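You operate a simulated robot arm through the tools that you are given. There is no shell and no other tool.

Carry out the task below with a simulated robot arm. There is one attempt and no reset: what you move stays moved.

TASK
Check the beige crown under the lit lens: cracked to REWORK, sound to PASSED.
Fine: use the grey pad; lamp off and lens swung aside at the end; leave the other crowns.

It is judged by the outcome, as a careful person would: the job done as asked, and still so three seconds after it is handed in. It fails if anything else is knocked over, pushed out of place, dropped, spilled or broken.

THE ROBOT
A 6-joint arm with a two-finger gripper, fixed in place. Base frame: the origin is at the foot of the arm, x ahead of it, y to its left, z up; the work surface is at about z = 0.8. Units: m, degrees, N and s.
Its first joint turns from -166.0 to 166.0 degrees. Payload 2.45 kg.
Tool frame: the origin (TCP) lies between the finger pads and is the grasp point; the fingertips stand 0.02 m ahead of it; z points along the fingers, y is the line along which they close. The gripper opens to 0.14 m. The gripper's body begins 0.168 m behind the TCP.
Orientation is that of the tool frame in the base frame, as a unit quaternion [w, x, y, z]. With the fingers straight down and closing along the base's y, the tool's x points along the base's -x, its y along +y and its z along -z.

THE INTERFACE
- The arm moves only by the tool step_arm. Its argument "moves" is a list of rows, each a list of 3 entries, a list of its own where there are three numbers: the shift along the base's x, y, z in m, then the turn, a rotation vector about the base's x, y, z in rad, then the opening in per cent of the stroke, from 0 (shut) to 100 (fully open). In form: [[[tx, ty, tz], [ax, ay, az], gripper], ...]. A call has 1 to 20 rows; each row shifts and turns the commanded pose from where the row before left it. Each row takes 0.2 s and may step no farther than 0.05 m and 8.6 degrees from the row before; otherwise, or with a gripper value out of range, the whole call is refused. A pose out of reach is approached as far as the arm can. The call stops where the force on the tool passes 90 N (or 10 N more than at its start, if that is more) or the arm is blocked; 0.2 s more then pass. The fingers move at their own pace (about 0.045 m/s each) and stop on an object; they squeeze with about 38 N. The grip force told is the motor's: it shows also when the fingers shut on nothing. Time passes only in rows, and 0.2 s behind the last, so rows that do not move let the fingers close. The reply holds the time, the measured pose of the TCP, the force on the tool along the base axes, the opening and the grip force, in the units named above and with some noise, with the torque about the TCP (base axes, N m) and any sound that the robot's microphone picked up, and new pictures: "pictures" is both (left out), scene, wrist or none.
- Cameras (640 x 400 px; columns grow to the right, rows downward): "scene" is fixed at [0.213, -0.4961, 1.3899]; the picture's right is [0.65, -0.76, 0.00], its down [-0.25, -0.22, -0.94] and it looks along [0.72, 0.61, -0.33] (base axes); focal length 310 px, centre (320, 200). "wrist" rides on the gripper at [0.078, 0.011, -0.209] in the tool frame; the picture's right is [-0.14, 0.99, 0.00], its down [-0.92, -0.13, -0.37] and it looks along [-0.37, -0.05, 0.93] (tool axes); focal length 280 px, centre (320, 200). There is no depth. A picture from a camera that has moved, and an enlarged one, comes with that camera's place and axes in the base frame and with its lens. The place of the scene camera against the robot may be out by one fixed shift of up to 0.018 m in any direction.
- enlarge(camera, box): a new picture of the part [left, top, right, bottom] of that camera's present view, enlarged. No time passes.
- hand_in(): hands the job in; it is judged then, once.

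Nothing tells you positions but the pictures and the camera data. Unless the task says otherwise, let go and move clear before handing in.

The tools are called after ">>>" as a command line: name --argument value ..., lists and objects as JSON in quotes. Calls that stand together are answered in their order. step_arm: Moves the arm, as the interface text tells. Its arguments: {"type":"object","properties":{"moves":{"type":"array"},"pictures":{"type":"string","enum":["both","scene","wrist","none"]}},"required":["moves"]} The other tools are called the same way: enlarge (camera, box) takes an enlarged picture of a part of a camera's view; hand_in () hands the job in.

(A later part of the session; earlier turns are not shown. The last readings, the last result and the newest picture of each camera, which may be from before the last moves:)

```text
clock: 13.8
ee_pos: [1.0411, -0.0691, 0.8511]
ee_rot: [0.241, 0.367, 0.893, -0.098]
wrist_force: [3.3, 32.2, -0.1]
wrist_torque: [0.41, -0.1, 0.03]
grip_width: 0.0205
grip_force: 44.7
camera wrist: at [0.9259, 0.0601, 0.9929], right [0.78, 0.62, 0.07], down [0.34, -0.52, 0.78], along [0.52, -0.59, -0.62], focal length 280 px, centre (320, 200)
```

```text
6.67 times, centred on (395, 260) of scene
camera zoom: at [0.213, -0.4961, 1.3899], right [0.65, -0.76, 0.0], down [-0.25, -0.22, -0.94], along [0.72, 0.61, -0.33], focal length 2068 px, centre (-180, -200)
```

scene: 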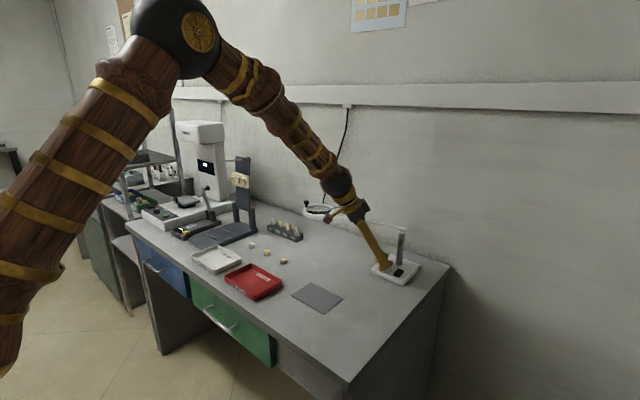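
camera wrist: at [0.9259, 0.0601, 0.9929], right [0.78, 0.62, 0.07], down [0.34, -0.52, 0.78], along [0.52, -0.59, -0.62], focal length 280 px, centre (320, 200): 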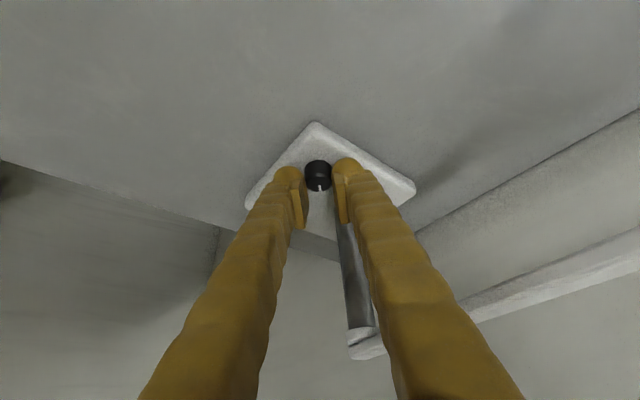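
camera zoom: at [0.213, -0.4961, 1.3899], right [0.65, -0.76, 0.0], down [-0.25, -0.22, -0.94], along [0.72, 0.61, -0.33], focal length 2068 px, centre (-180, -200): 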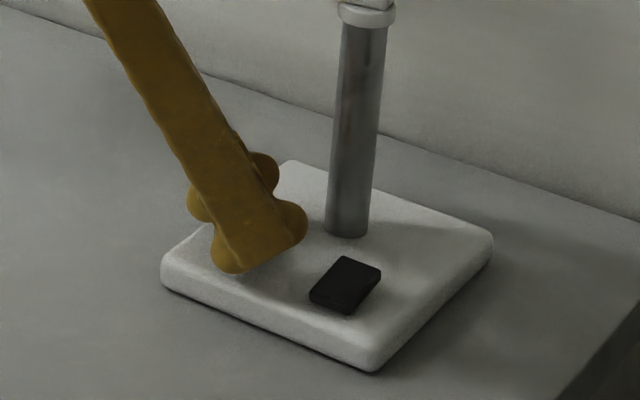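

There's still no light after about 45° of turn. I'll relieve the side load and turn a little further before I try anything else.

>>> step_arm --moves '[[[0, 0.0015, 0], [0, 0, 0], 10], [[0, 0, 0], [0, 0, -0.12], 10], [[0, 0, 0], [0, 0, -0.12], 10], [[0, 0, 0], [0, 0, -0.12], 10], [[0, 0, 0], [0, 0, 0], 10]]'

>>> enlarge --camera "wrist" --box '[240, 80, 410, 230]'

>>> enlarge --camera "scene" --box '[260, 190, 440, 300]'

```text
clock: 15.0
ee_pos: [1.0408, -0.0684, 0.8515]
ee_rot: [0.219, 0.523, 0.812, -0.142]
wrist_force: [25.5, 11.5, 9.7]
wrist_torque: [0.02, -0.49, 0.05]
grip_width: 0.0207
grip_force: 44.5
camera wrist: at [0.9791, 0.0929, 0.9933], right [0.95, 0.3, 0.07], down [0.14, -0.61, 0.78], along [0.28, -0.73, -0.62], focal length 280 px, centre (320, 200)
```

scene: 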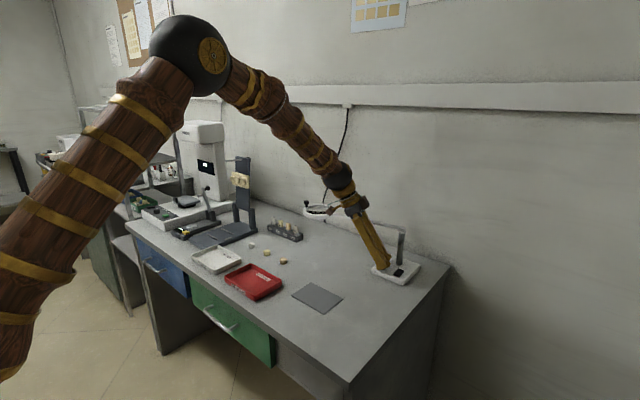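
wrist: 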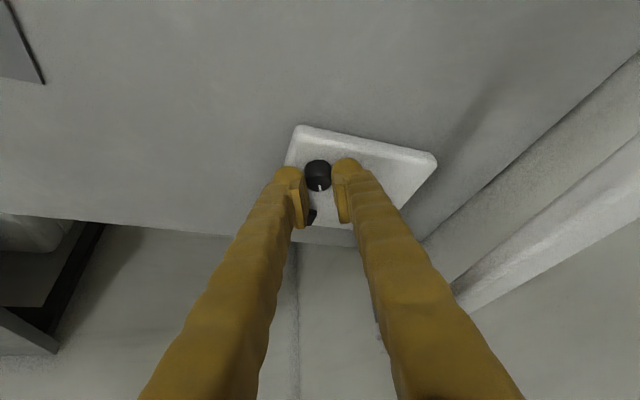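

```text
2.67 times, centred on (325, 155) of wrist
camera zoom: at [0.9791, 0.0929, 0.9933], right [0.95, 0.3, 0.07], down [0.14, -0.61, 0.78], along [0.28, -0.73, -0.62], focal length 748 px, centre (307, 320)
```

zoom: 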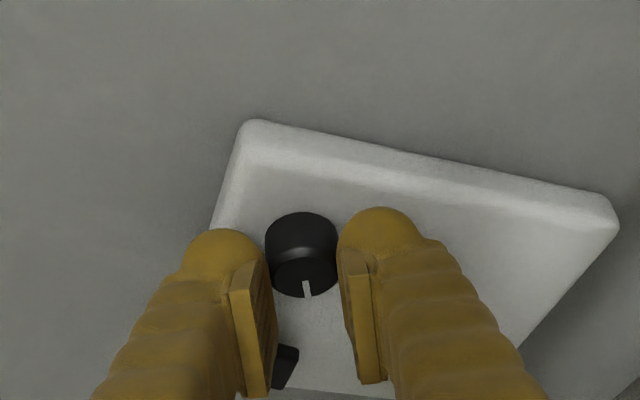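

```text
3.56 times, centred on (350, 245) of scene
camera zoom: at [0.213, -0.4961, 1.3899], right [0.65, -0.76, 0.0], down [-0.25, -0.22, -0.94], along [0.72, 0.61, -0.33], focal length 1103 px, centre (213, 40)
```

zoom: 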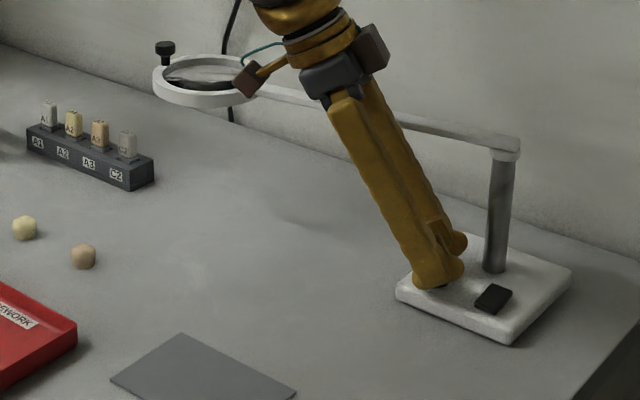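

Still no light at about 65° of turn. I'll let go of the dial, rise, turn back upright and try the rocker's other side.

>>> step_arm --moves '[[[0, 0, 0], [0, 0, 0], 23], [[0, 0, 0], [0, 0, 0], 23], [[0, 0, 0.02], [0, 0, 0], 23], [[0, 0, 0.03], [0, 0, 0], 23], [[0, 0, 0], [0, 0, 0.12], 23], [[0, 0, 0], [0, 0, 0.12], 23], [[0, 0, 0], [0, 0, 0.12], 23], [[0, 0, 0], [0, 0, 0.12], 10], [[0, 0, 0], [0, 0, 0.12], 0], [[0, 0, 0], [0, 0, 0.12], 0], [[0, 0, 0], [0, 0, 0.12], 0], [[0, 0, 0], [0, 0, 0.15], 0], [[0, 0, 0], [0, 0, 0.15], 0], [[0, 0, 0], [0, 0, 0], 0]]'

>>> enlarge --camera "wrist" --box '[240, 80, 410, 230]'

>>> enlarge --camera "scene" --box '[260, 190, 440, 300]'

```text
clock: 18.0
ee_pos: [1.0416, -0.0687, 0.901]
ee_rot: [0.259, 0.001, 0.966, -0.001]
wrist_force: [0.5, -0.4, -0.9]
wrist_torque: [0.04, 0.02, -0.01]
grip_width: 0.0002
grip_force: 29.5
camera wrist: at [0.8682, -0.0577, 1.0427], right [0.12, 0.99, 0.07], down [0.61, -0.13, 0.78], along [0.78, -0.05, -0.62], focal length 280 px, centre (320, 200)
```

scene: 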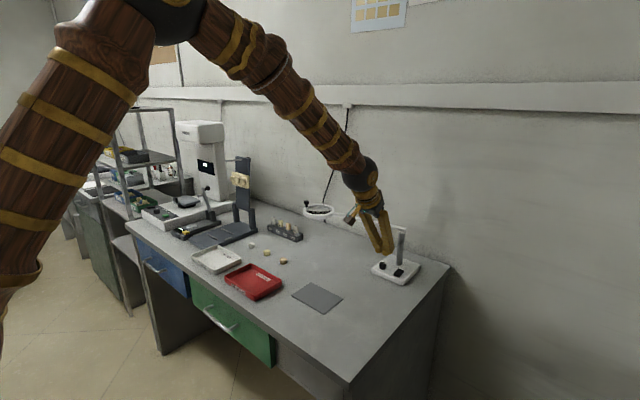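
wrist: 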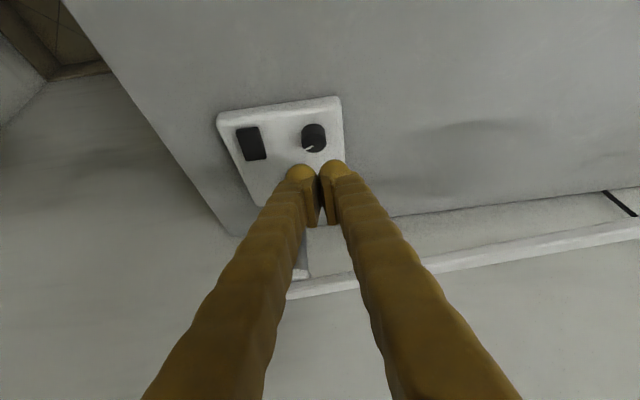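

```text
2.67 times, centred on (325, 155) of wrist
camera zoom: at [0.8682, -0.0577, 1.0427], right [0.12, 0.99, 0.07], down [0.61, -0.13, 0.78], along [0.78, -0.05, -0.62], focal length 748 px, centre (307, 320)
```

zoom: 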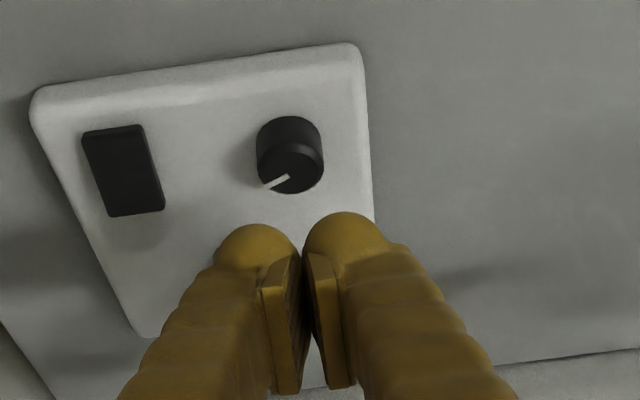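

```text
3.56 times, centred on (350, 245) of scene
camera zoom: at [0.213, -0.4961, 1.3899], right [0.65, -0.76, 0.0], down [-0.25, -0.22, -0.94], along [0.72, 0.61, -0.33], focal length 1103 px, centre (213, 40)
```

zoom: 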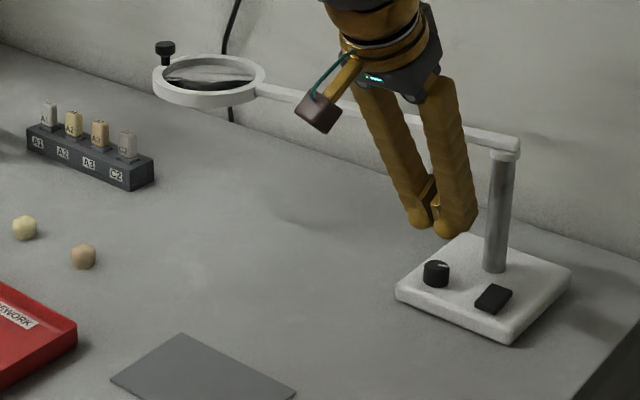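

>>> step_arm --moves '[[[0.0055, -0.0307, 0], [0, 0, 0], 0], [[0.0055, -0.0307, 0], [0, 0, 0], 0], [[0, 0, -0.02], [0, 0, 0], 0], [[0, 0, -0.015], [0, 0, 0], 0], [[0, 0, 0], [0, 0, 0], 0]]'

>>> enlarge --camera "wrist" --box '[240, 80, 410, 230]'

>>> enlarge --camera "scene" --box '[360, 220, 430, 290]'

```text
clock: 19.2
ee_pos: [1.0516, -0.1311, 0.8653]
ee_rot: [0.26, 0.001, 0.966, 0.0]
wrist_force: [-1.1, -0.1, -0.1]
wrist_torque: [0.02, -0.01, 0.0]
grip_width: 0.0
grip_force: 29.6
camera wrist: at [0.8793, -0.1194, 1.0079], right [0.12, 0.99, 0.07], down [0.61, -0.13, 0.78], along [0.78, -0.05, -0.62], focal length 280 px, centre (320, 200)
```

scene: 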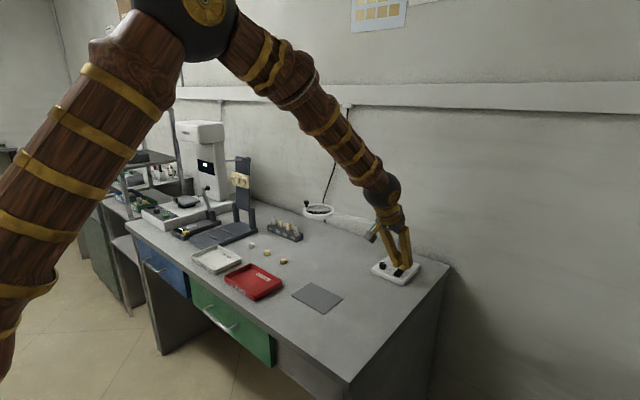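
wrist: 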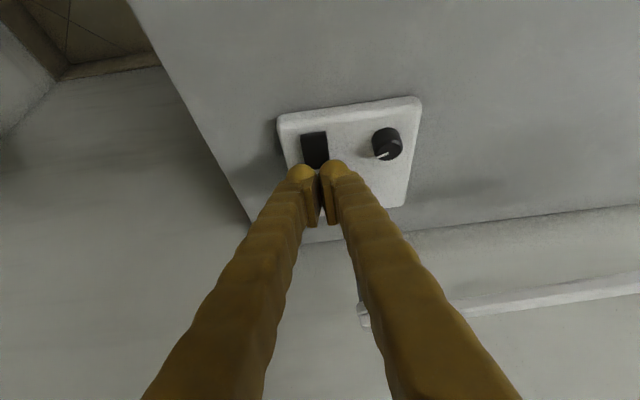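

```text
2.67 times, centred on (325, 155) of wrist
camera zoom: at [0.8793, -0.1194, 1.0079], right [0.12, 0.99, 0.07], down [0.61, -0.13, 0.78], along [0.78, -0.05, -0.62], focal length 748 px, centre (307, 320)
```

zoom: 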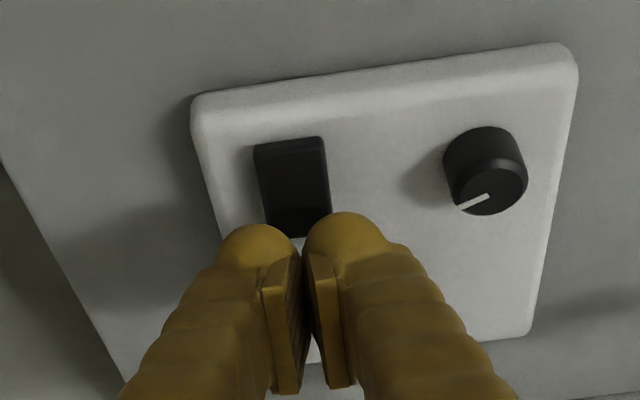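

```text
5.71 times, centred on (395, 255) of scene
camera zoom: at [0.213, -0.4961, 1.3899], right [0.65, -0.76, 0.0], down [-0.25, -0.22, -0.94], along [0.72, 0.61, -0.33], focal length 1772 px, centre (-109, -114)
```

zoom: 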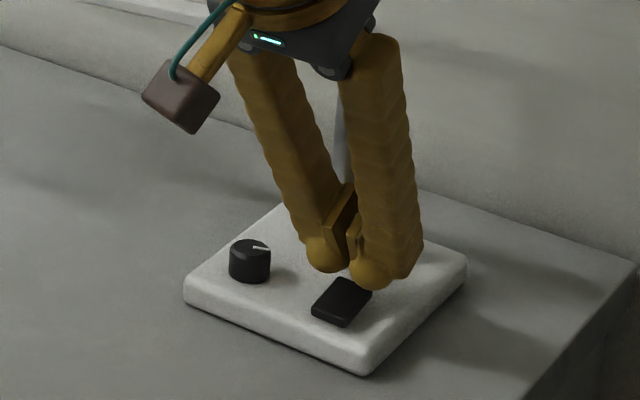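

Next I'll press the rocker's raised far edge down gently, in small steps.

>>> step_arm --moves '[[[0, 0, -0.003], [0, 0, 0], 0], [[0, 0, -0.003], [0, 0, 0], 0], [[0, 0, -0.002], [0, 0, 0], 0], [[0, 0, -0.002], [0, 0, 0], 0], [[0, 0, 0], [0, 0, 0], 0]]'

>>> enlarge --camera "scene" --box '[260, 190, 440, 300]'

>>> enlarge --camera "wrist" --box '[240, 80, 410, 230]'

```text
clock: 20.4
ee_pos: [1.0524, -0.1308, 0.8547]
ee_rot: [0.26, 0.001, 0.966, -0.001]
wrist_force: [0.4, 0.2, 0.6]
wrist_torque: [-0.01, -0.01, 0.01]
grip_width: 0.006
grip_force: 29.4
camera wrist: at [0.8792, -0.1189, 0.9979], right [0.12, 0.99, 0.07], down [0.61, -0.13, 0.78], along [0.78, -0.05, -0.62], focal length 280 px, centre (320, 200)
```

scene: 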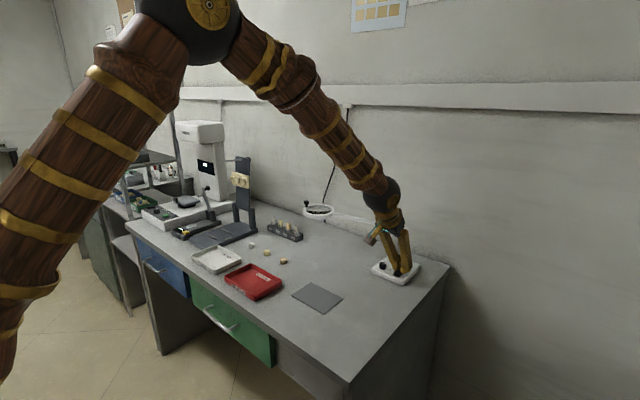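
wrist: 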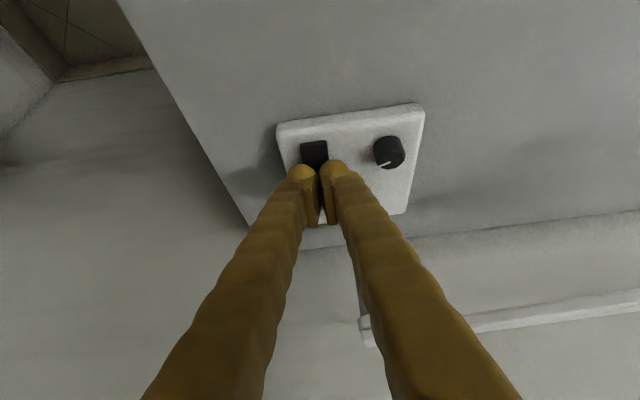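

```text
3.56 times, centred on (350, 245) of scene
camera zoom: at [0.213, -0.4961, 1.3899], right [0.65, -0.76, 0.0], down [-0.25, -0.22, -0.94], along [0.72, 0.61, -0.33], focal length 1103 px, centre (213, 40)
```

zoom: 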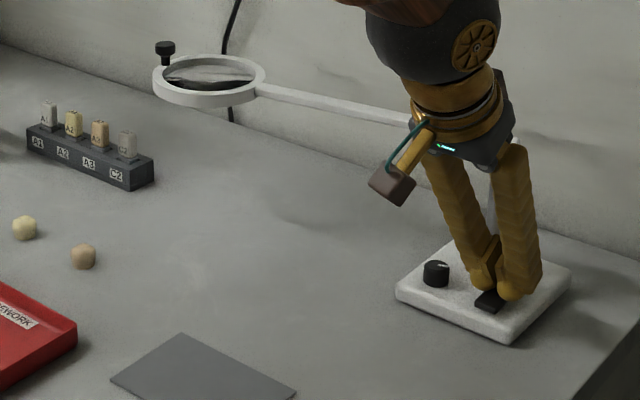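

```text
2.67 times, centred on (325, 155) of wrist
camera zoom: at [0.8792, -0.1189, 0.9979], right [0.12, 0.99, 0.07], down [0.61, -0.13, 0.78], along [0.78, -0.05, -0.62], focal length 748 px, centre (307, 320)
```

zoom: 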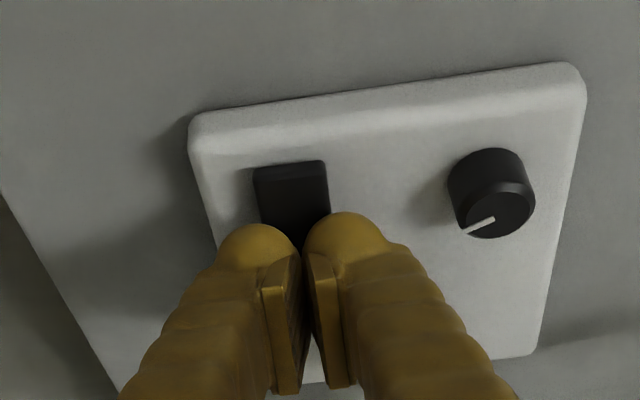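

>>> step_arm --moves '[[[0, 0, -0.0015], [0, 0, 0], 0], [[0, 0, -0.0015], [0, 0, 0], 0], [[0, 0, 0], [0, 0, 0], 0]]'

>>> enlarge --camera "scene" --box '[260, 190, 440, 300]'

>>> enlarge --camera "wrist" --box '[240, 80, 410, 230]'

```text
clock: 21.2
ee_pos: [1.0522, -0.1306, 0.8539]
ee_rot: [0.26, 0.001, 0.966, 0.0]
wrist_force: [-2.4, 2.4, 16.7]
wrist_torque: [-0.01, 0.17, 0.02]
grip_width: 0.0061
grip_force: 29.0
camera wrist: at [0.8794, -0.1189, 0.9956], right [0.12, 0.99, 0.07], down [0.61, -0.13, 0.78], along [0.78, -0.05, -0.62], focal length 280 px, centre (320, 200)
```

scene: 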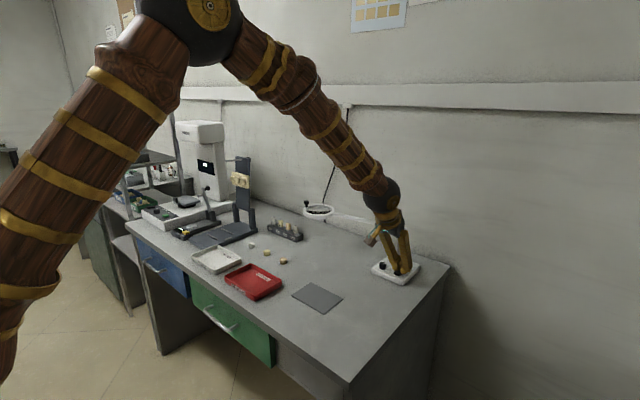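
wrist: 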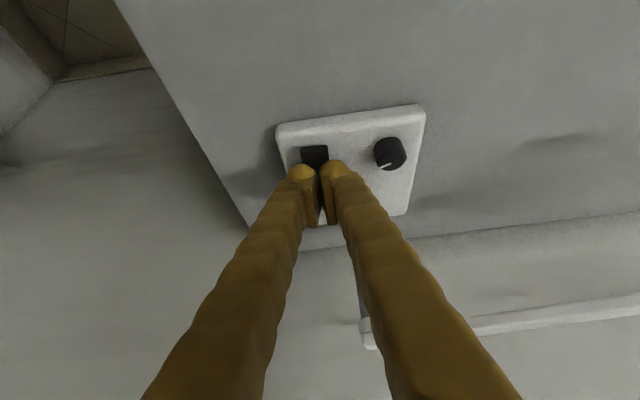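

```text
3.56 times, centred on (350, 245) of scene
camera zoom: at [0.213, -0.4961, 1.3899], right [0.65, -0.76, 0.0], down [-0.25, -0.22, -0.94], along [0.72, 0.61, -0.33], focal length 1103 px, centre (213, 40)
```

zoom: 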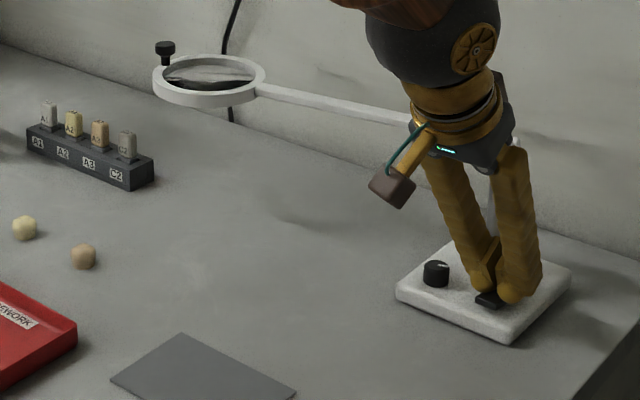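

```text
2.67 times, centred on (325, 155) of wrist
camera zoom: at [0.8794, -0.1189, 0.9956], right [0.12, 0.99, 0.07], down [0.61, -0.13, 0.78], along [0.78, -0.05, -0.62], focal length 748 px, centre (307, 320)
```

zoom: 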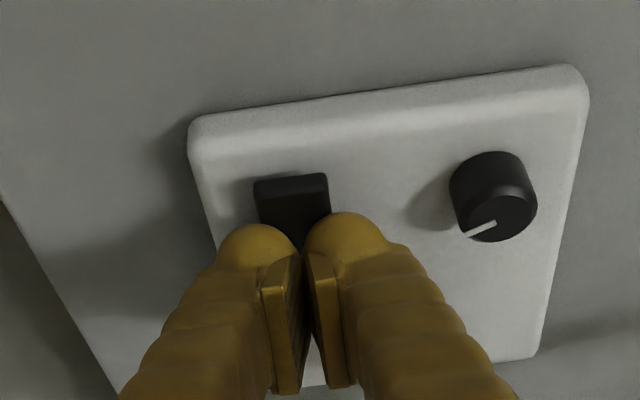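

The rocker flips back when I press its far edge, and there's no glow from this side. The LEDs may only show from under the ring, so I'll lift, set the rocker near-edge-down again and then look from a low angle.

>>> step_arm --moves '[[[0, 0, 0.02], [0, 0, 0], 0], [[-0.015, 0, 0.005], [0, 0, 0], 0], [[0, 0, 0], [0, 0, 0], 0]]'

>>> enlarge --camera "wrist" --box '[240, 80, 410, 230]'

>>> enlarge --camera "scene" --box '[360, 220, 430, 290]'

```text
clock: 22.0
ee_pos: [1.0365, -0.1318, 0.8767]
ee_rot: [0.26, 0.001, 0.965, 0.0]
wrist_force: [-1.1, -0.8, -0.3]
wrist_torque: [0.01, 0.03, 0.0]
grip_width: 0.0
grip_force: 29.4
camera wrist: at [0.8644, -0.1196, 1.0198], right [0.12, 0.99, 0.07], down [0.61, -0.13, 0.78], along [0.78, -0.05, -0.62], focal length 280 px, centre (320, 200)
```

scene: 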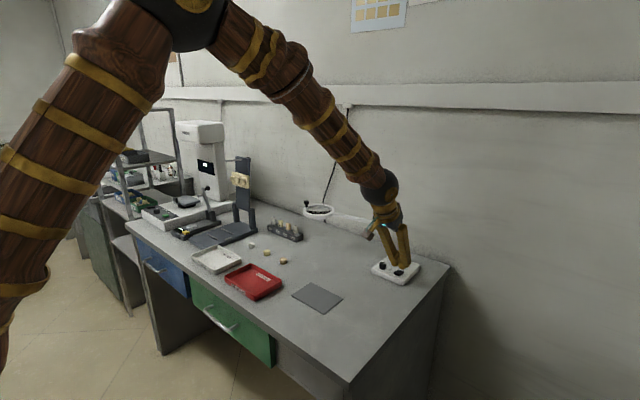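
wrist: 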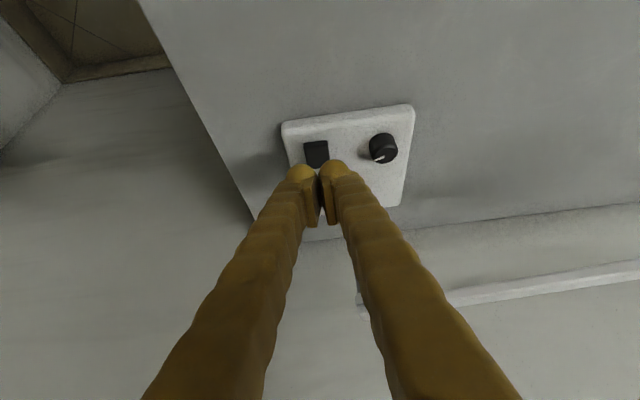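

```text
2.67 times, centred on (325, 155) of wrist
camera zoom: at [0.8644, -0.1196, 1.0198], right [0.12, 0.99, 0.07], down [0.61, -0.13, 0.78], along [0.78, -0.05, -0.62], focal length 748 px, centre (307, 320)
```

zoom: 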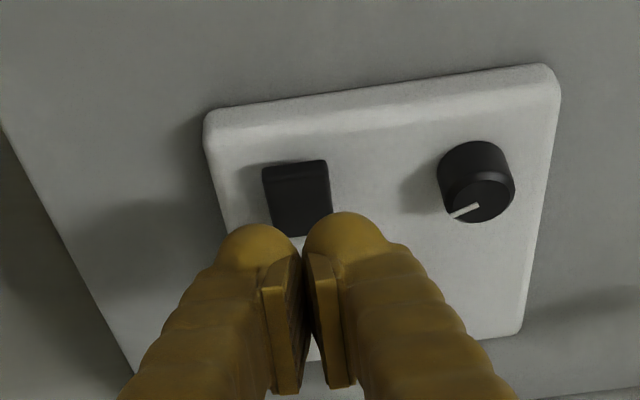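

```text
5.71 times, centred on (395, 255) of scene
camera zoom: at [0.213, -0.4961, 1.3899], right [0.65, -0.76, 0.0], down [-0.25, -0.22, -0.94], along [0.72, 0.61, -0.33], focal length 1772 px, centre (-109, -114)
```

zoom: 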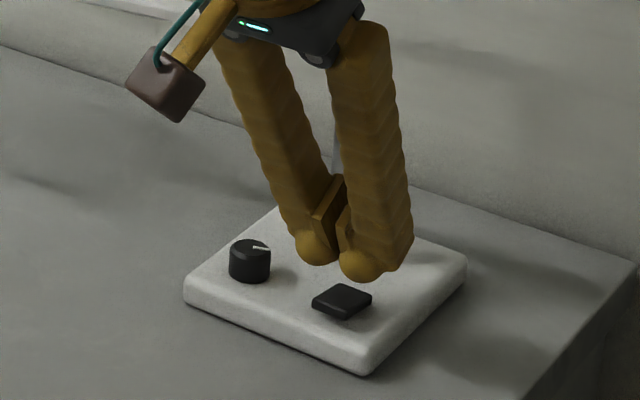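

>>> step_arm --moves '[[[0, 0, -0.012], [0, 0, 0], 0], [[0, 0, -0.006], [0, 0, 0], 0], [[0, 0, -0.002], [0, 0, 0], 0], [[0, 0, -0.002], [0, 0, 0], 0], [[0, 0, -0.0015], [0, 0, 0], 0], [[0, 0, 0], [0, 0, 0], 0]]' --pictures "none"

>>> enlarge --camera "scene" --box '[260, 190, 440, 300]'

>>> enlarge --camera "wrist" --box '[240, 80, 410, 230]'

```text
clock: 23.4
ee_pos: [1.037, -0.1302, 0.8539]
ee_rot: [0.259, 0.002, 0.966, -0.001]
wrist_force: [-0.4, -0.1, 0.6]
wrist_torque: [-0.03, -0.02, -0.01]
grip_width: 0.006
grip_force: 29.4
```

```text
3.56 times, centred on (350, 245) of scene
camera zoom: at [0.213, -0.4961, 1.3899], right [0.65, -0.76, 0.0], down [-0.25, -0.22, -0.94], along [0.72, 0.61, -0.33], focal length 1103 px, centre (213, 40)
```

zoom: 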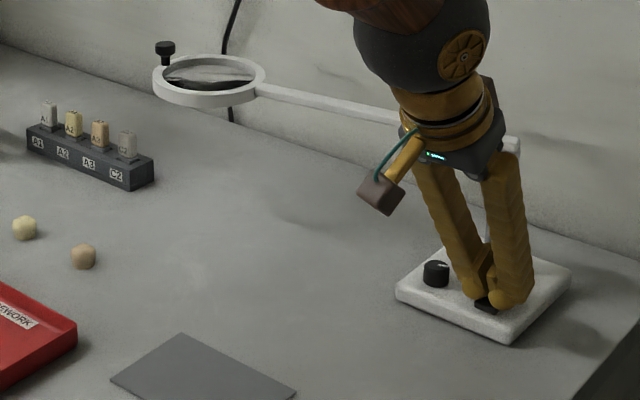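

```text
2.67 times, centred on (325, 155) of wrist
camera zoom: at [0.8641, -0.1188, 0.996], right [0.12, 0.99, 0.07], down [0.61, -0.13, 0.78], along [0.78, -0.05, -0.62], focal length 748 px, centre (307, 320)
```

zoom: 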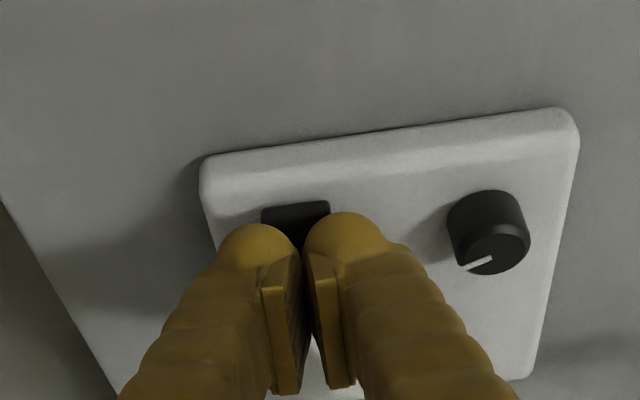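

>>> step_arm --moves '[[[0, 0, -0.0015], [0, 0, 0], 0], [[0, 0, -0.0015], [0, 0, 0], 0], [[0, 0, 0], [0, 0, 0], 0]]' --pictures "none"

>>> enlarge --camera "scene" --box '[260, 190, 440, 300]'

>>> step_arm --moves '[[[0, 0, 0.02], [0, 0, 0], 0], [[-0.02, 0, 0.03], [0, 0, 0], 0], [[0, 0, 0], [0, 0, 0], 0]]'

>>> enlarge --camera "scene" --box '[260, 190, 440, 300]'

>>> enlarge --camera "wrist" --box '[240, 80, 410, 230]'

```text
clock: 24.2
ee_pos: [1.0373, -0.1315, 0.8533]
ee_rot: [0.261, 0.0, 0.965, 0.0]
wrist_force: [-16.0, 3.2, 38.6]
wrist_torque: [0.1, 0.5, -0.01]
grip_width: 0.006
grip_force: 29.6
```

```text
3.56 times, centred on (350, 245) of scene
camera zoom: at [0.213, -0.4961, 1.3899], right [0.65, -0.76, 0.0], down [-0.25, -0.22, -0.94], along [0.72, 0.61, -0.33], focal length 1103 px, centre (213, 40)
```

zoom: 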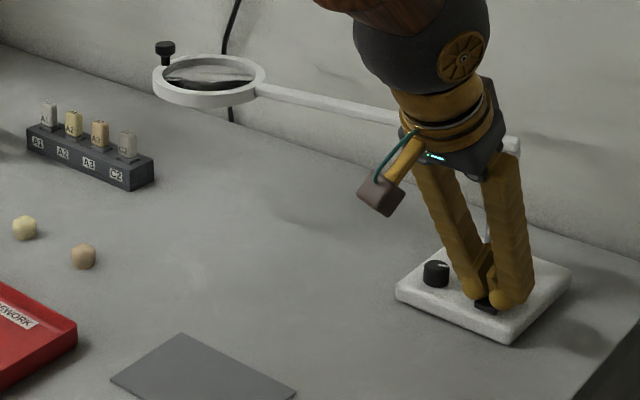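

```text
clock: 25.0
ee_pos: [1.0163, -0.1311, 0.9012]
ee_rot: [0.26, 0.001, 0.966, -0.001]
wrist_force: [-0.5, 0.6, 0.5]
wrist_torque: [-0.02, 0.02, 0.01]
grip_width: 0.0
grip_force: 29.5
camera wrist: at [0.8434, -0.1196, 1.0434], right [0.12, 0.99, 0.07], down [0.61, -0.13, 0.78], along [0.78, -0.05, -0.62], focal length 280 px, centre (320, 200)
```

scene: 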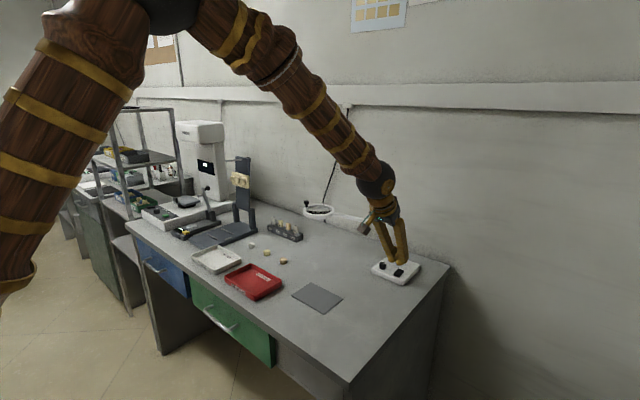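
wrist: 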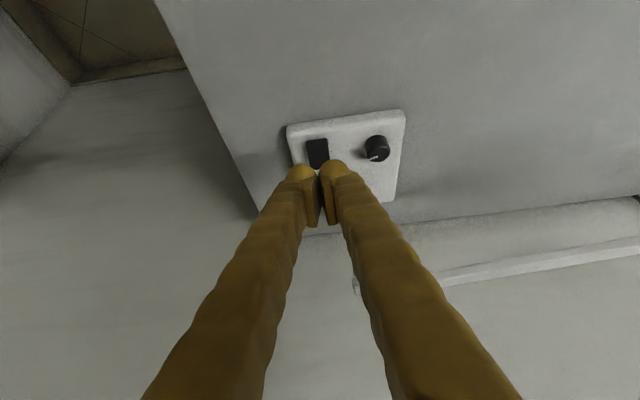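

```text
3.56 times, centred on (350, 245) of scene
camera zoom: at [0.213, -0.4961, 1.3899], right [0.65, -0.76, 0.0], down [-0.25, -0.22, -0.94], along [0.72, 0.61, -0.33], focal length 1103 px, centre (213, 40)
```

zoom: 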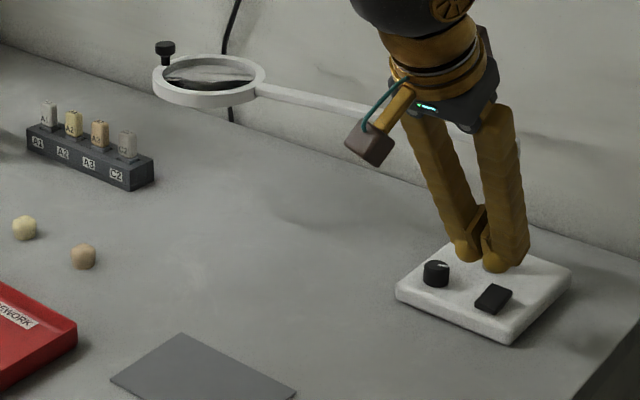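

```text
2.67 times, centred on (325, 155) of wrist
camera zoom: at [0.8434, -0.1196, 1.0434], right [0.12, 0.99, 0.07], down [0.61, -0.13, 0.78], along [0.78, -0.05, -0.62], focal length 748 px, centre (307, 320)
```

zoom: 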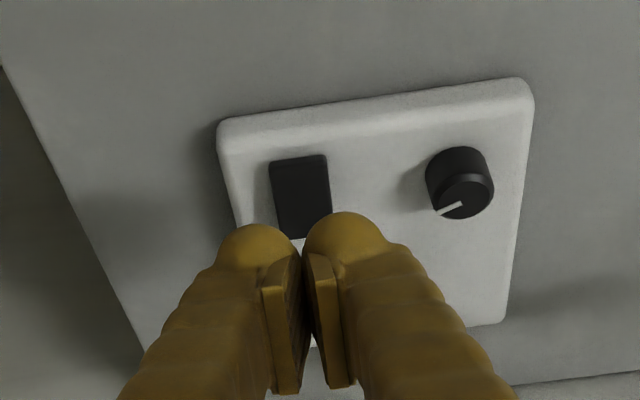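

The rocker is near-edge-down again with no light, so the dial is the likely control to explore further. I'll approach it turned 60° the other way, which gives me a full turn clockwise.

>>> step_arm --moves '[[[0.0, 0.03, 0.005], [0, 0, 0.13], 24], [[0.0126, 0.0155, 0], [0, 0, 0.13], 24], [[0.0126, 0.0155, 0], [0, 0, 0.13], 24], [[0, 0, 0], [0, 0, 0.13], 24], [[0, 0, 0], [0, 0, 0.13], 24], [[0, 0, 0], [0, 0, 0.13], 24], [[0, 0, 0], [0, 0, 0.13], 24], [[0, 0, 0], [0, 0, 0.13], 24], [[0, 0, 0], [0, 0, 0], 24]]'

>>> enlarge --camera "wrist" --box '[240, 80, 410, 230]'

>>> enlarge --camera "scene" --box '[360, 200, 450, 290]'

```text
clock: 27.0
ee_pos: [1.0417, -0.0701, 0.9065]
ee_rot: [0.224, -0.481, 0.838, 0.129]
wrist_force: [0.1, 0.2, -0.2]
wrist_torque: [-0.02, 0.0, -0.02]
grip_width: 0.0333
grip_force: 0.1
camera wrist: at [0.9451, -0.2126, 1.0484], right [-0.79, 0.6, 0.07], down [0.42, 0.46, 0.78], along [0.44, 0.65, -0.62], focal length 280 px, centre (320, 200)
```

scene: 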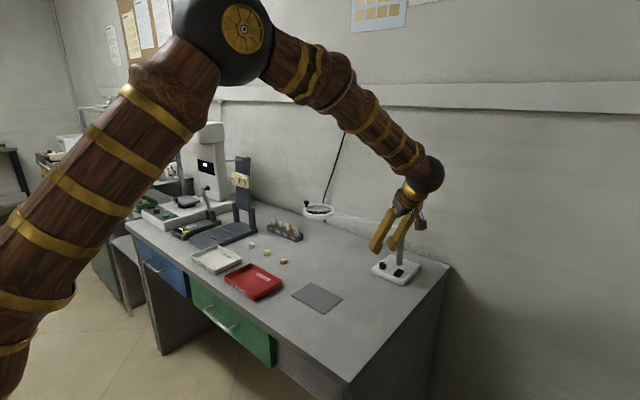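
wrist: 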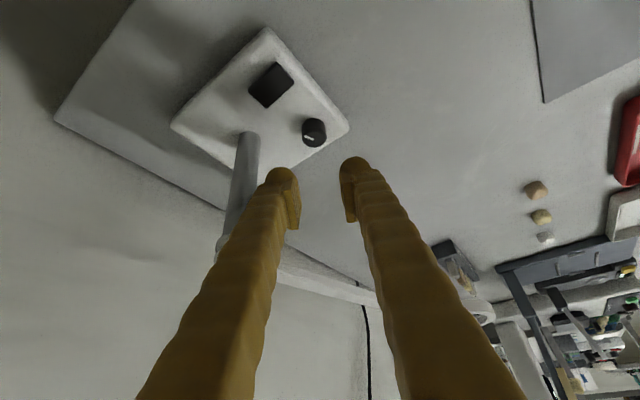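

```text
2.67 times, centred on (325, 155) of wrist
camera zoom: at [0.9451, -0.2126, 1.0484], right [-0.79, 0.6, 0.07], down [0.42, 0.46, 0.78], along [0.44, 0.65, -0.62], focal length 748 px, centre (307, 320)
```

zoom: 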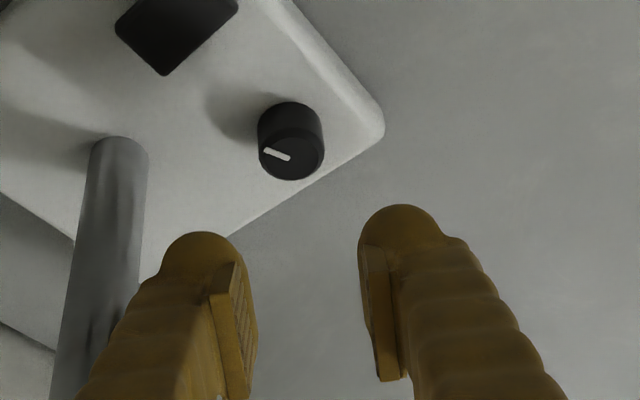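

```text
4.44 times, centred on (405, 245) of scene
camera zoom: at [0.213, -0.4961, 1.3899], right [0.65, -0.76, 0.0], down [-0.25, -0.22, -0.94], along [0.72, 0.61, -0.33], focal length 1378 px, centre (-58, 0)
```

zoom: 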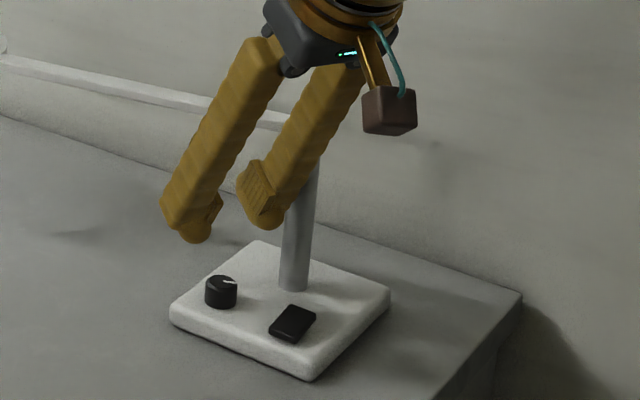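

>>> step_arm --moves '[[[0, 0, -0.02], [0, 0, 0], 24], [[0, 0, -0.02], [0, 0, 0], 24], [[0, 0, -0.01], [0, 0, 0], 24], [[0, 0, -0.006], [0, 0, 0], 24], [[0, 0, 0], [0, 0, 0], 20], [[0, 0, 0], [0, 0, 0], 16], [[0, 0, 0], [0, 0, 0], 12], [[0, 0, 0], [0, 0, 0], 12]]' --pictures "none"

>>> enlarge --camera "wrist" --box '[240, 80, 410, 230]'

>>> enlarge --camera "scene" --box '[260, 190, 440, 300]'

```text
clock: 28.8
ee_pos: [1.0416, -0.0714, 0.8493]
ee_rot: [0.225, -0.48, 0.838, 0.129]
wrist_force: [11.7, -3.7, -3.1]
wrist_torque: [-0.06, -0.18, -0.02]
grip_width: 0.022
grip_force: 36.9
```

```text
2.67 times, centred on (325, 155) of wrist
camera zoom: at [0.945, -0.2128, 0.992], right [-0.79, 0.6, 0.07], down [0.42, 0.46, 0.78], along [0.44, 0.65, -0.62], focal length 748 px, centre (307, 320)
```

zoom: 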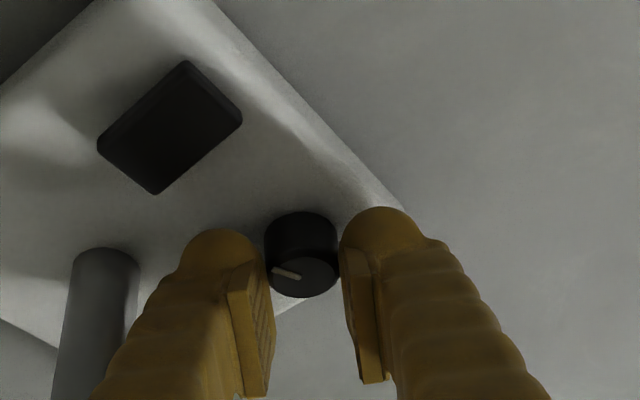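

```text
3.56 times, centred on (350, 245) of scene
camera zoom: at [0.213, -0.4961, 1.3899], right [0.65, -0.76, 0.0], down [-0.25, -0.22, -0.94], along [0.72, 0.61, -0.33], focal length 1103 px, centre (213, 40)
```

zoom: 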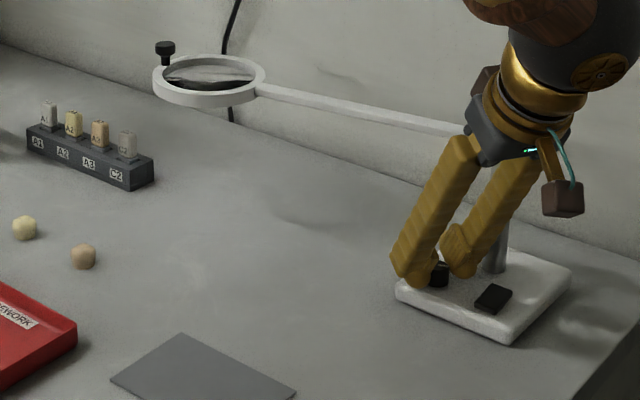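

>>> step_arm --moves '[[[0, 0, 0], [0, 0, -0.12], 12], [[0, 0, 0], [0, 0, -0.12], 12], [[0, 0, 0], [0, 0, -0.12], 12], [[0, 0, 0], [0, 0, -0.12], 12], [[0, 0, 0], [0, 0, 0], 12]]' --pictures "none"

>>> enlarge --camera "wrist" --box '[240, 80, 410, 230]'

>>> enlarge --camera "scene" --box '[260, 190, 440, 300]'

```text
clock: 30.0
ee_pos: [1.0428, -0.0697, 0.8495]
ee_rot: [0.25, -0.265, 0.929, 0.071]
wrist_force: [4.5, -23.2, -3.0]
wrist_torque: [-0.33, -0.1, 0.01]
grip_width: 0.0218
grip_force: 45.4
```

```text
2.67 times, centred on (325, 155) of wrist
camera zoom: at [0.8897, -0.1517, 0.9923], right [-0.42, 0.9, 0.07], down [0.59, 0.22, 0.78], along [0.69, 0.37, -0.62], focal length 748 px, centre (307, 320)
```

zoom: 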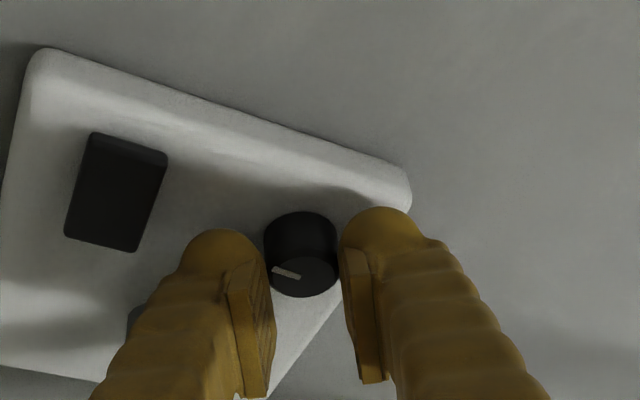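

```text
3.56 times, centred on (350, 245) of scene
camera zoom: at [0.213, -0.4961, 1.3899], right [0.65, -0.76, 0.0], down [-0.25, -0.22, -0.94], along [0.72, 0.61, -0.33], focal length 1103 px, centre (213, 40)
```

zoom: 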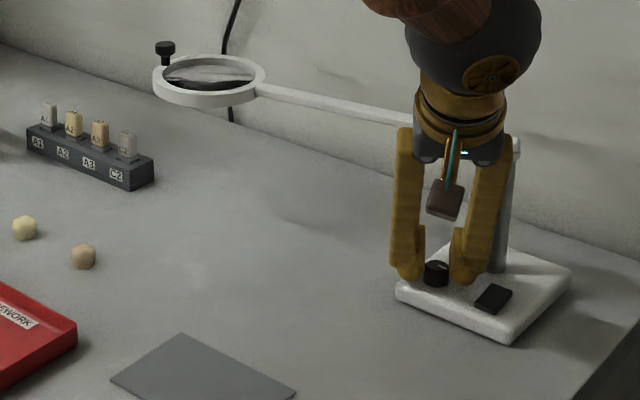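

>>> step_arm --moves '[[[0, -0.001, 0], [0, 0, -0.12], 12], [[0, 0, 0], [0, 0, -0.12], 12], [[0, 0, 0], [0, 0, -0.12], 12], [[0, 0, 0], [0, 0, -0.12], 12], [[0, 0, 0], [0, 0, -0.12], 12], [[0, 0, 0], [0, 0, 0], 12]]' --pictures "none"

>>> enlarge --camera "wrist" --box '[240, 80, 410, 230]'

>>> enlarge --camera "scene" --box '[260, 190, 440, 300]'

```text
clock: 31.4
ee_pos: [1.0405, -0.0704, 0.8499]
ee_rot: [0.26, 0.02, 0.965, -0.005]
wrist_force: [9.4, -8.2, 12.1]
wrist_torque: [-0.23, -0.21, -0.02]
grip_width: 0.0214
grip_force: 44.9
```

```text
2.67 times, centred on (325, 155) of wrist
camera zoom: at [0.8697, -0.0517, 0.9926], right [0.16, 0.98, 0.07], down [0.61, -0.15, 0.78], along [0.78, -0.08, -0.62], focal length 748 px, centre (307, 320)
```

zoom: 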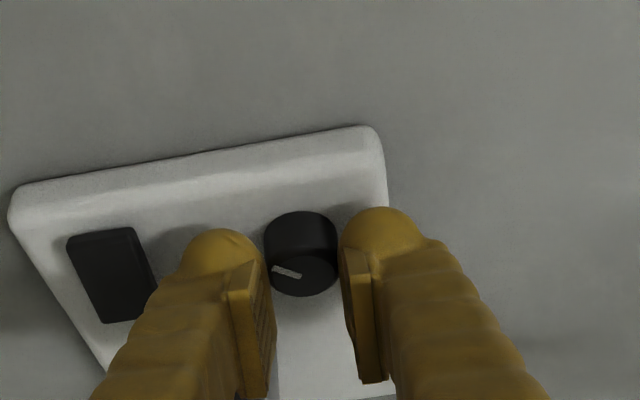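

```text
3.56 times, centred on (350, 245) of scene
camera zoom: at [0.213, -0.4961, 1.3899], right [0.65, -0.76, 0.0], down [-0.25, -0.22, -0.94], along [0.72, 0.61, -0.33], focal length 1103 px, centre (213, 40)
```

zoom: 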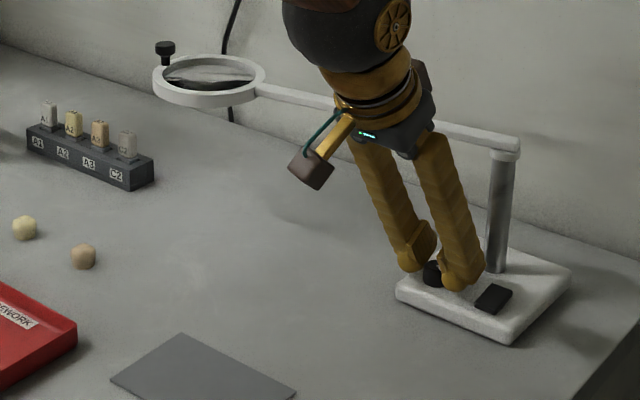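

The dial is now about 127° round and the lens still isn't glowing from this side. I'll release it and bring the wrist camera low in front of the lens to see its underside.

>>> step_arm --moves '[[[0, 0, 0], [0, 0, 0], 23], [[0, 0, 0], [0, 0, 0], 23], [[0, 0, 0.02], [0, 0, 0], 23], [[-0.01, 0, 0.04], [0, 0, 0], 23], [[-0.02, 0.0233, 0.0045], [0, -0.117, 0], 30], [[-0.02, 0.0233, 0.0045], [0, -0.117, 0], 40], [[-0.02, 0.0233, 0.0045], [0, -0.117, 0], 60], [[-0.02, 0.0233, 0.0045], [0, -0.117, 0], 80], [[-0.02, 0.0233, 0.0045], [0, -0.117, 0], 100], [[-0.02, 0.0233, 0.0045], [0, -0.117, 0], 100], [[-0.02, 0.0233, 0.0045], [0, -0.117, 0], 100], [[-0.02, 0.0233, 0.0045], [0, -0.117, 0], 100], [[-0.02, 0.0233, 0.0045], [0, -0.117, 0], 100], [[0, 0, 0], [0, 0, 0], 100]]'

>>> enlarge --camera "wrist" --box '[220, 100, 420, 300]'

```text
clock: 34.4
ee_pos: [0.852, 0.1386, 0.9497]
ee_rot: [0.71, 0.022, 0.704, 0.004]
wrist_force: [0.3, 0.5, -0.5]
wrist_torque: [0.0, -0.03, 0.0]
grip_width: 0.1401
grip_force: 0.1
camera wrist: at [0.6438, 0.1574, 0.8721], right [0.02, 0.98, 0.17], down [-0.38, -0.15, 0.91], along [0.93, -0.08, 0.37], focal length 280 px, centre (320, 200)
```

scene: 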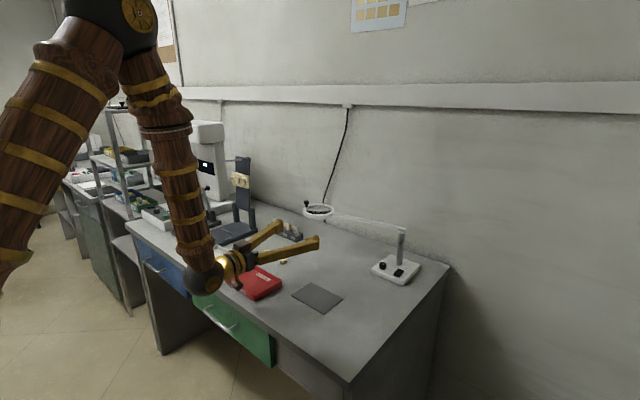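
wrist: 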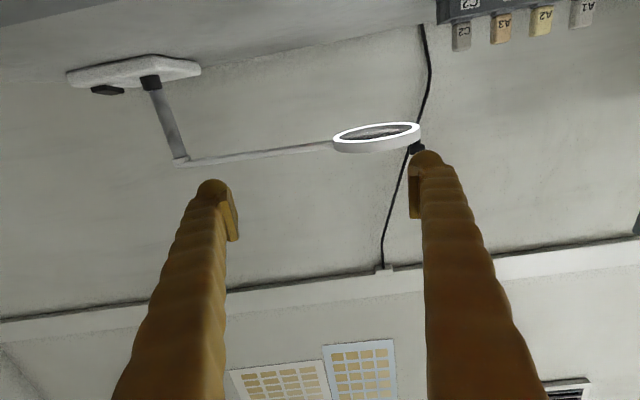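

```text
2.00 times, centred on (320, 200) of wrist
camera zoom: at [0.6438, 0.1574, 0.8721], right [0.02, 0.98, 0.17], down [-0.38, -0.15, 0.91], along [0.93, -0.08, 0.37], focal length 561 px, centre (320, 200)
```

zoom: 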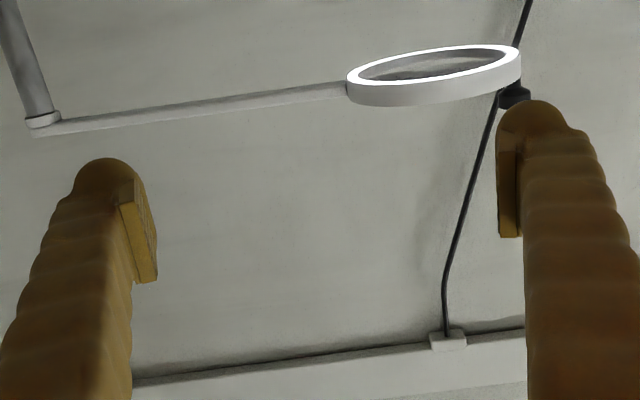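

From below, the underside of the ring glows white, so the lamp is lit with the rocker near-edge-down. Next I'll point the tool down again above the crowns to locate the beige one.

>>> step_arm --moves '[[[-0.005, 0.006, 0.006], [0, 0.131, 0], 100], [[-0.005, 0.006, 0.006], [0, 0.131, 0], 100], [[-0.005, 0.006, 0.006], [0, 0.131, 0], 100], [[-0.005, 0.006, 0.006], [0, 0.131, 0], 100], [[-0.005, 0.006, 0.006], [0, 0.131, 0], 100], [[-0.005, 0.006, 0.006], [0, 0.131, 0], 100], [[-0.005, 0.006, 0.006], [0, 0.131, 0], 100], [[-0.005, 0.006, 0.006], [0, 0.131, 0], 100], [[-0.005, 0.006, 0.006], [0, 0.131, 0], 100], [[-0.005, 0.006, 0.006], [0, 0.131, 0], 100], [[0, 0.012, 0.0], [0, 0.131, 0], 100], [[0, 0.008, 0.0], [0, 0.132, 0], 100], [[0, 0, 0], [0, 0, 0.04], 100], [[0, 0, 0], [0, 0, 0], 100]]'

>>> enlarge --camera "wrist" --box '[230, 130, 410, 270]'

>>> enlarge --camera "scene" --box '[200, 220, 340, 310]'

```text
clock: 37.4
ee_pos: [0.7881, 0.2215, 0.9804]
ee_rot: [0.08, 0.0, 0.993, -0.084]
wrist_force: [-0.2, 0.7, -0.6]
wrist_torque: [0.03, -0.04, 0.02]
grip_width: 0.1402
grip_force: 0.0
out of reach, approached as far as the arm can: row 7, 10, 11, 12
camera wrist: at [0.6784, 0.2672, 1.1693], right [0.15, 0.98, -0.14], down [0.85, -0.05, 0.53], along [0.51, -0.2, -0.84], focal length 280 px, centre (320, 200)
```

scene: 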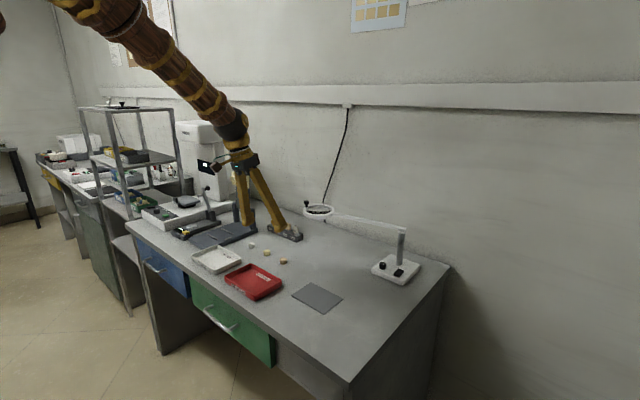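
wrist: 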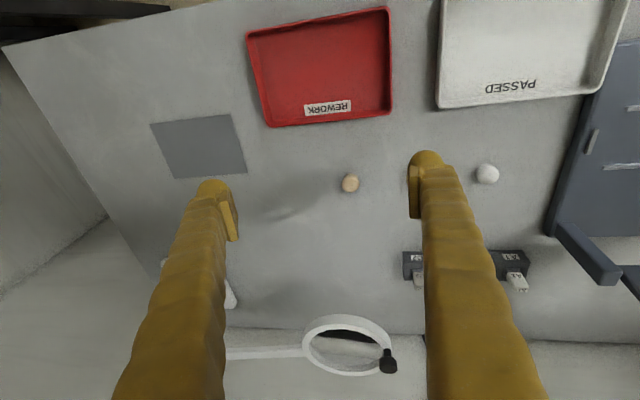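

```text
2.86 times, centred on (320, 200) of wrist
camera zoom: at [0.6784, 0.2672, 1.1693], right [0.15, 0.98, -0.14], down [0.85, -0.05, 0.53], along [0.51, -0.2, -0.84], focal length 801 px, centre (320, 200)
```

zoom: 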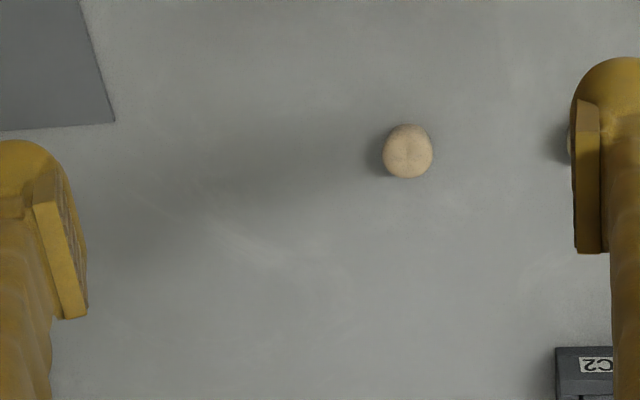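

```text
4.44 times, centred on (270, 265) of scene
camera zoom: at [0.213, -0.4961, 1.3899], right [0.65, -0.76, 0.0], down [-0.25, -0.22, -0.94], along [0.72, 0.61, -0.33], focal length 1378 px, centre (542, -89)
```

zoom: 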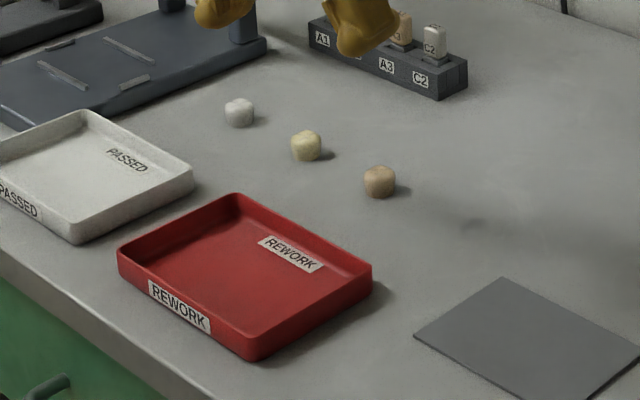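

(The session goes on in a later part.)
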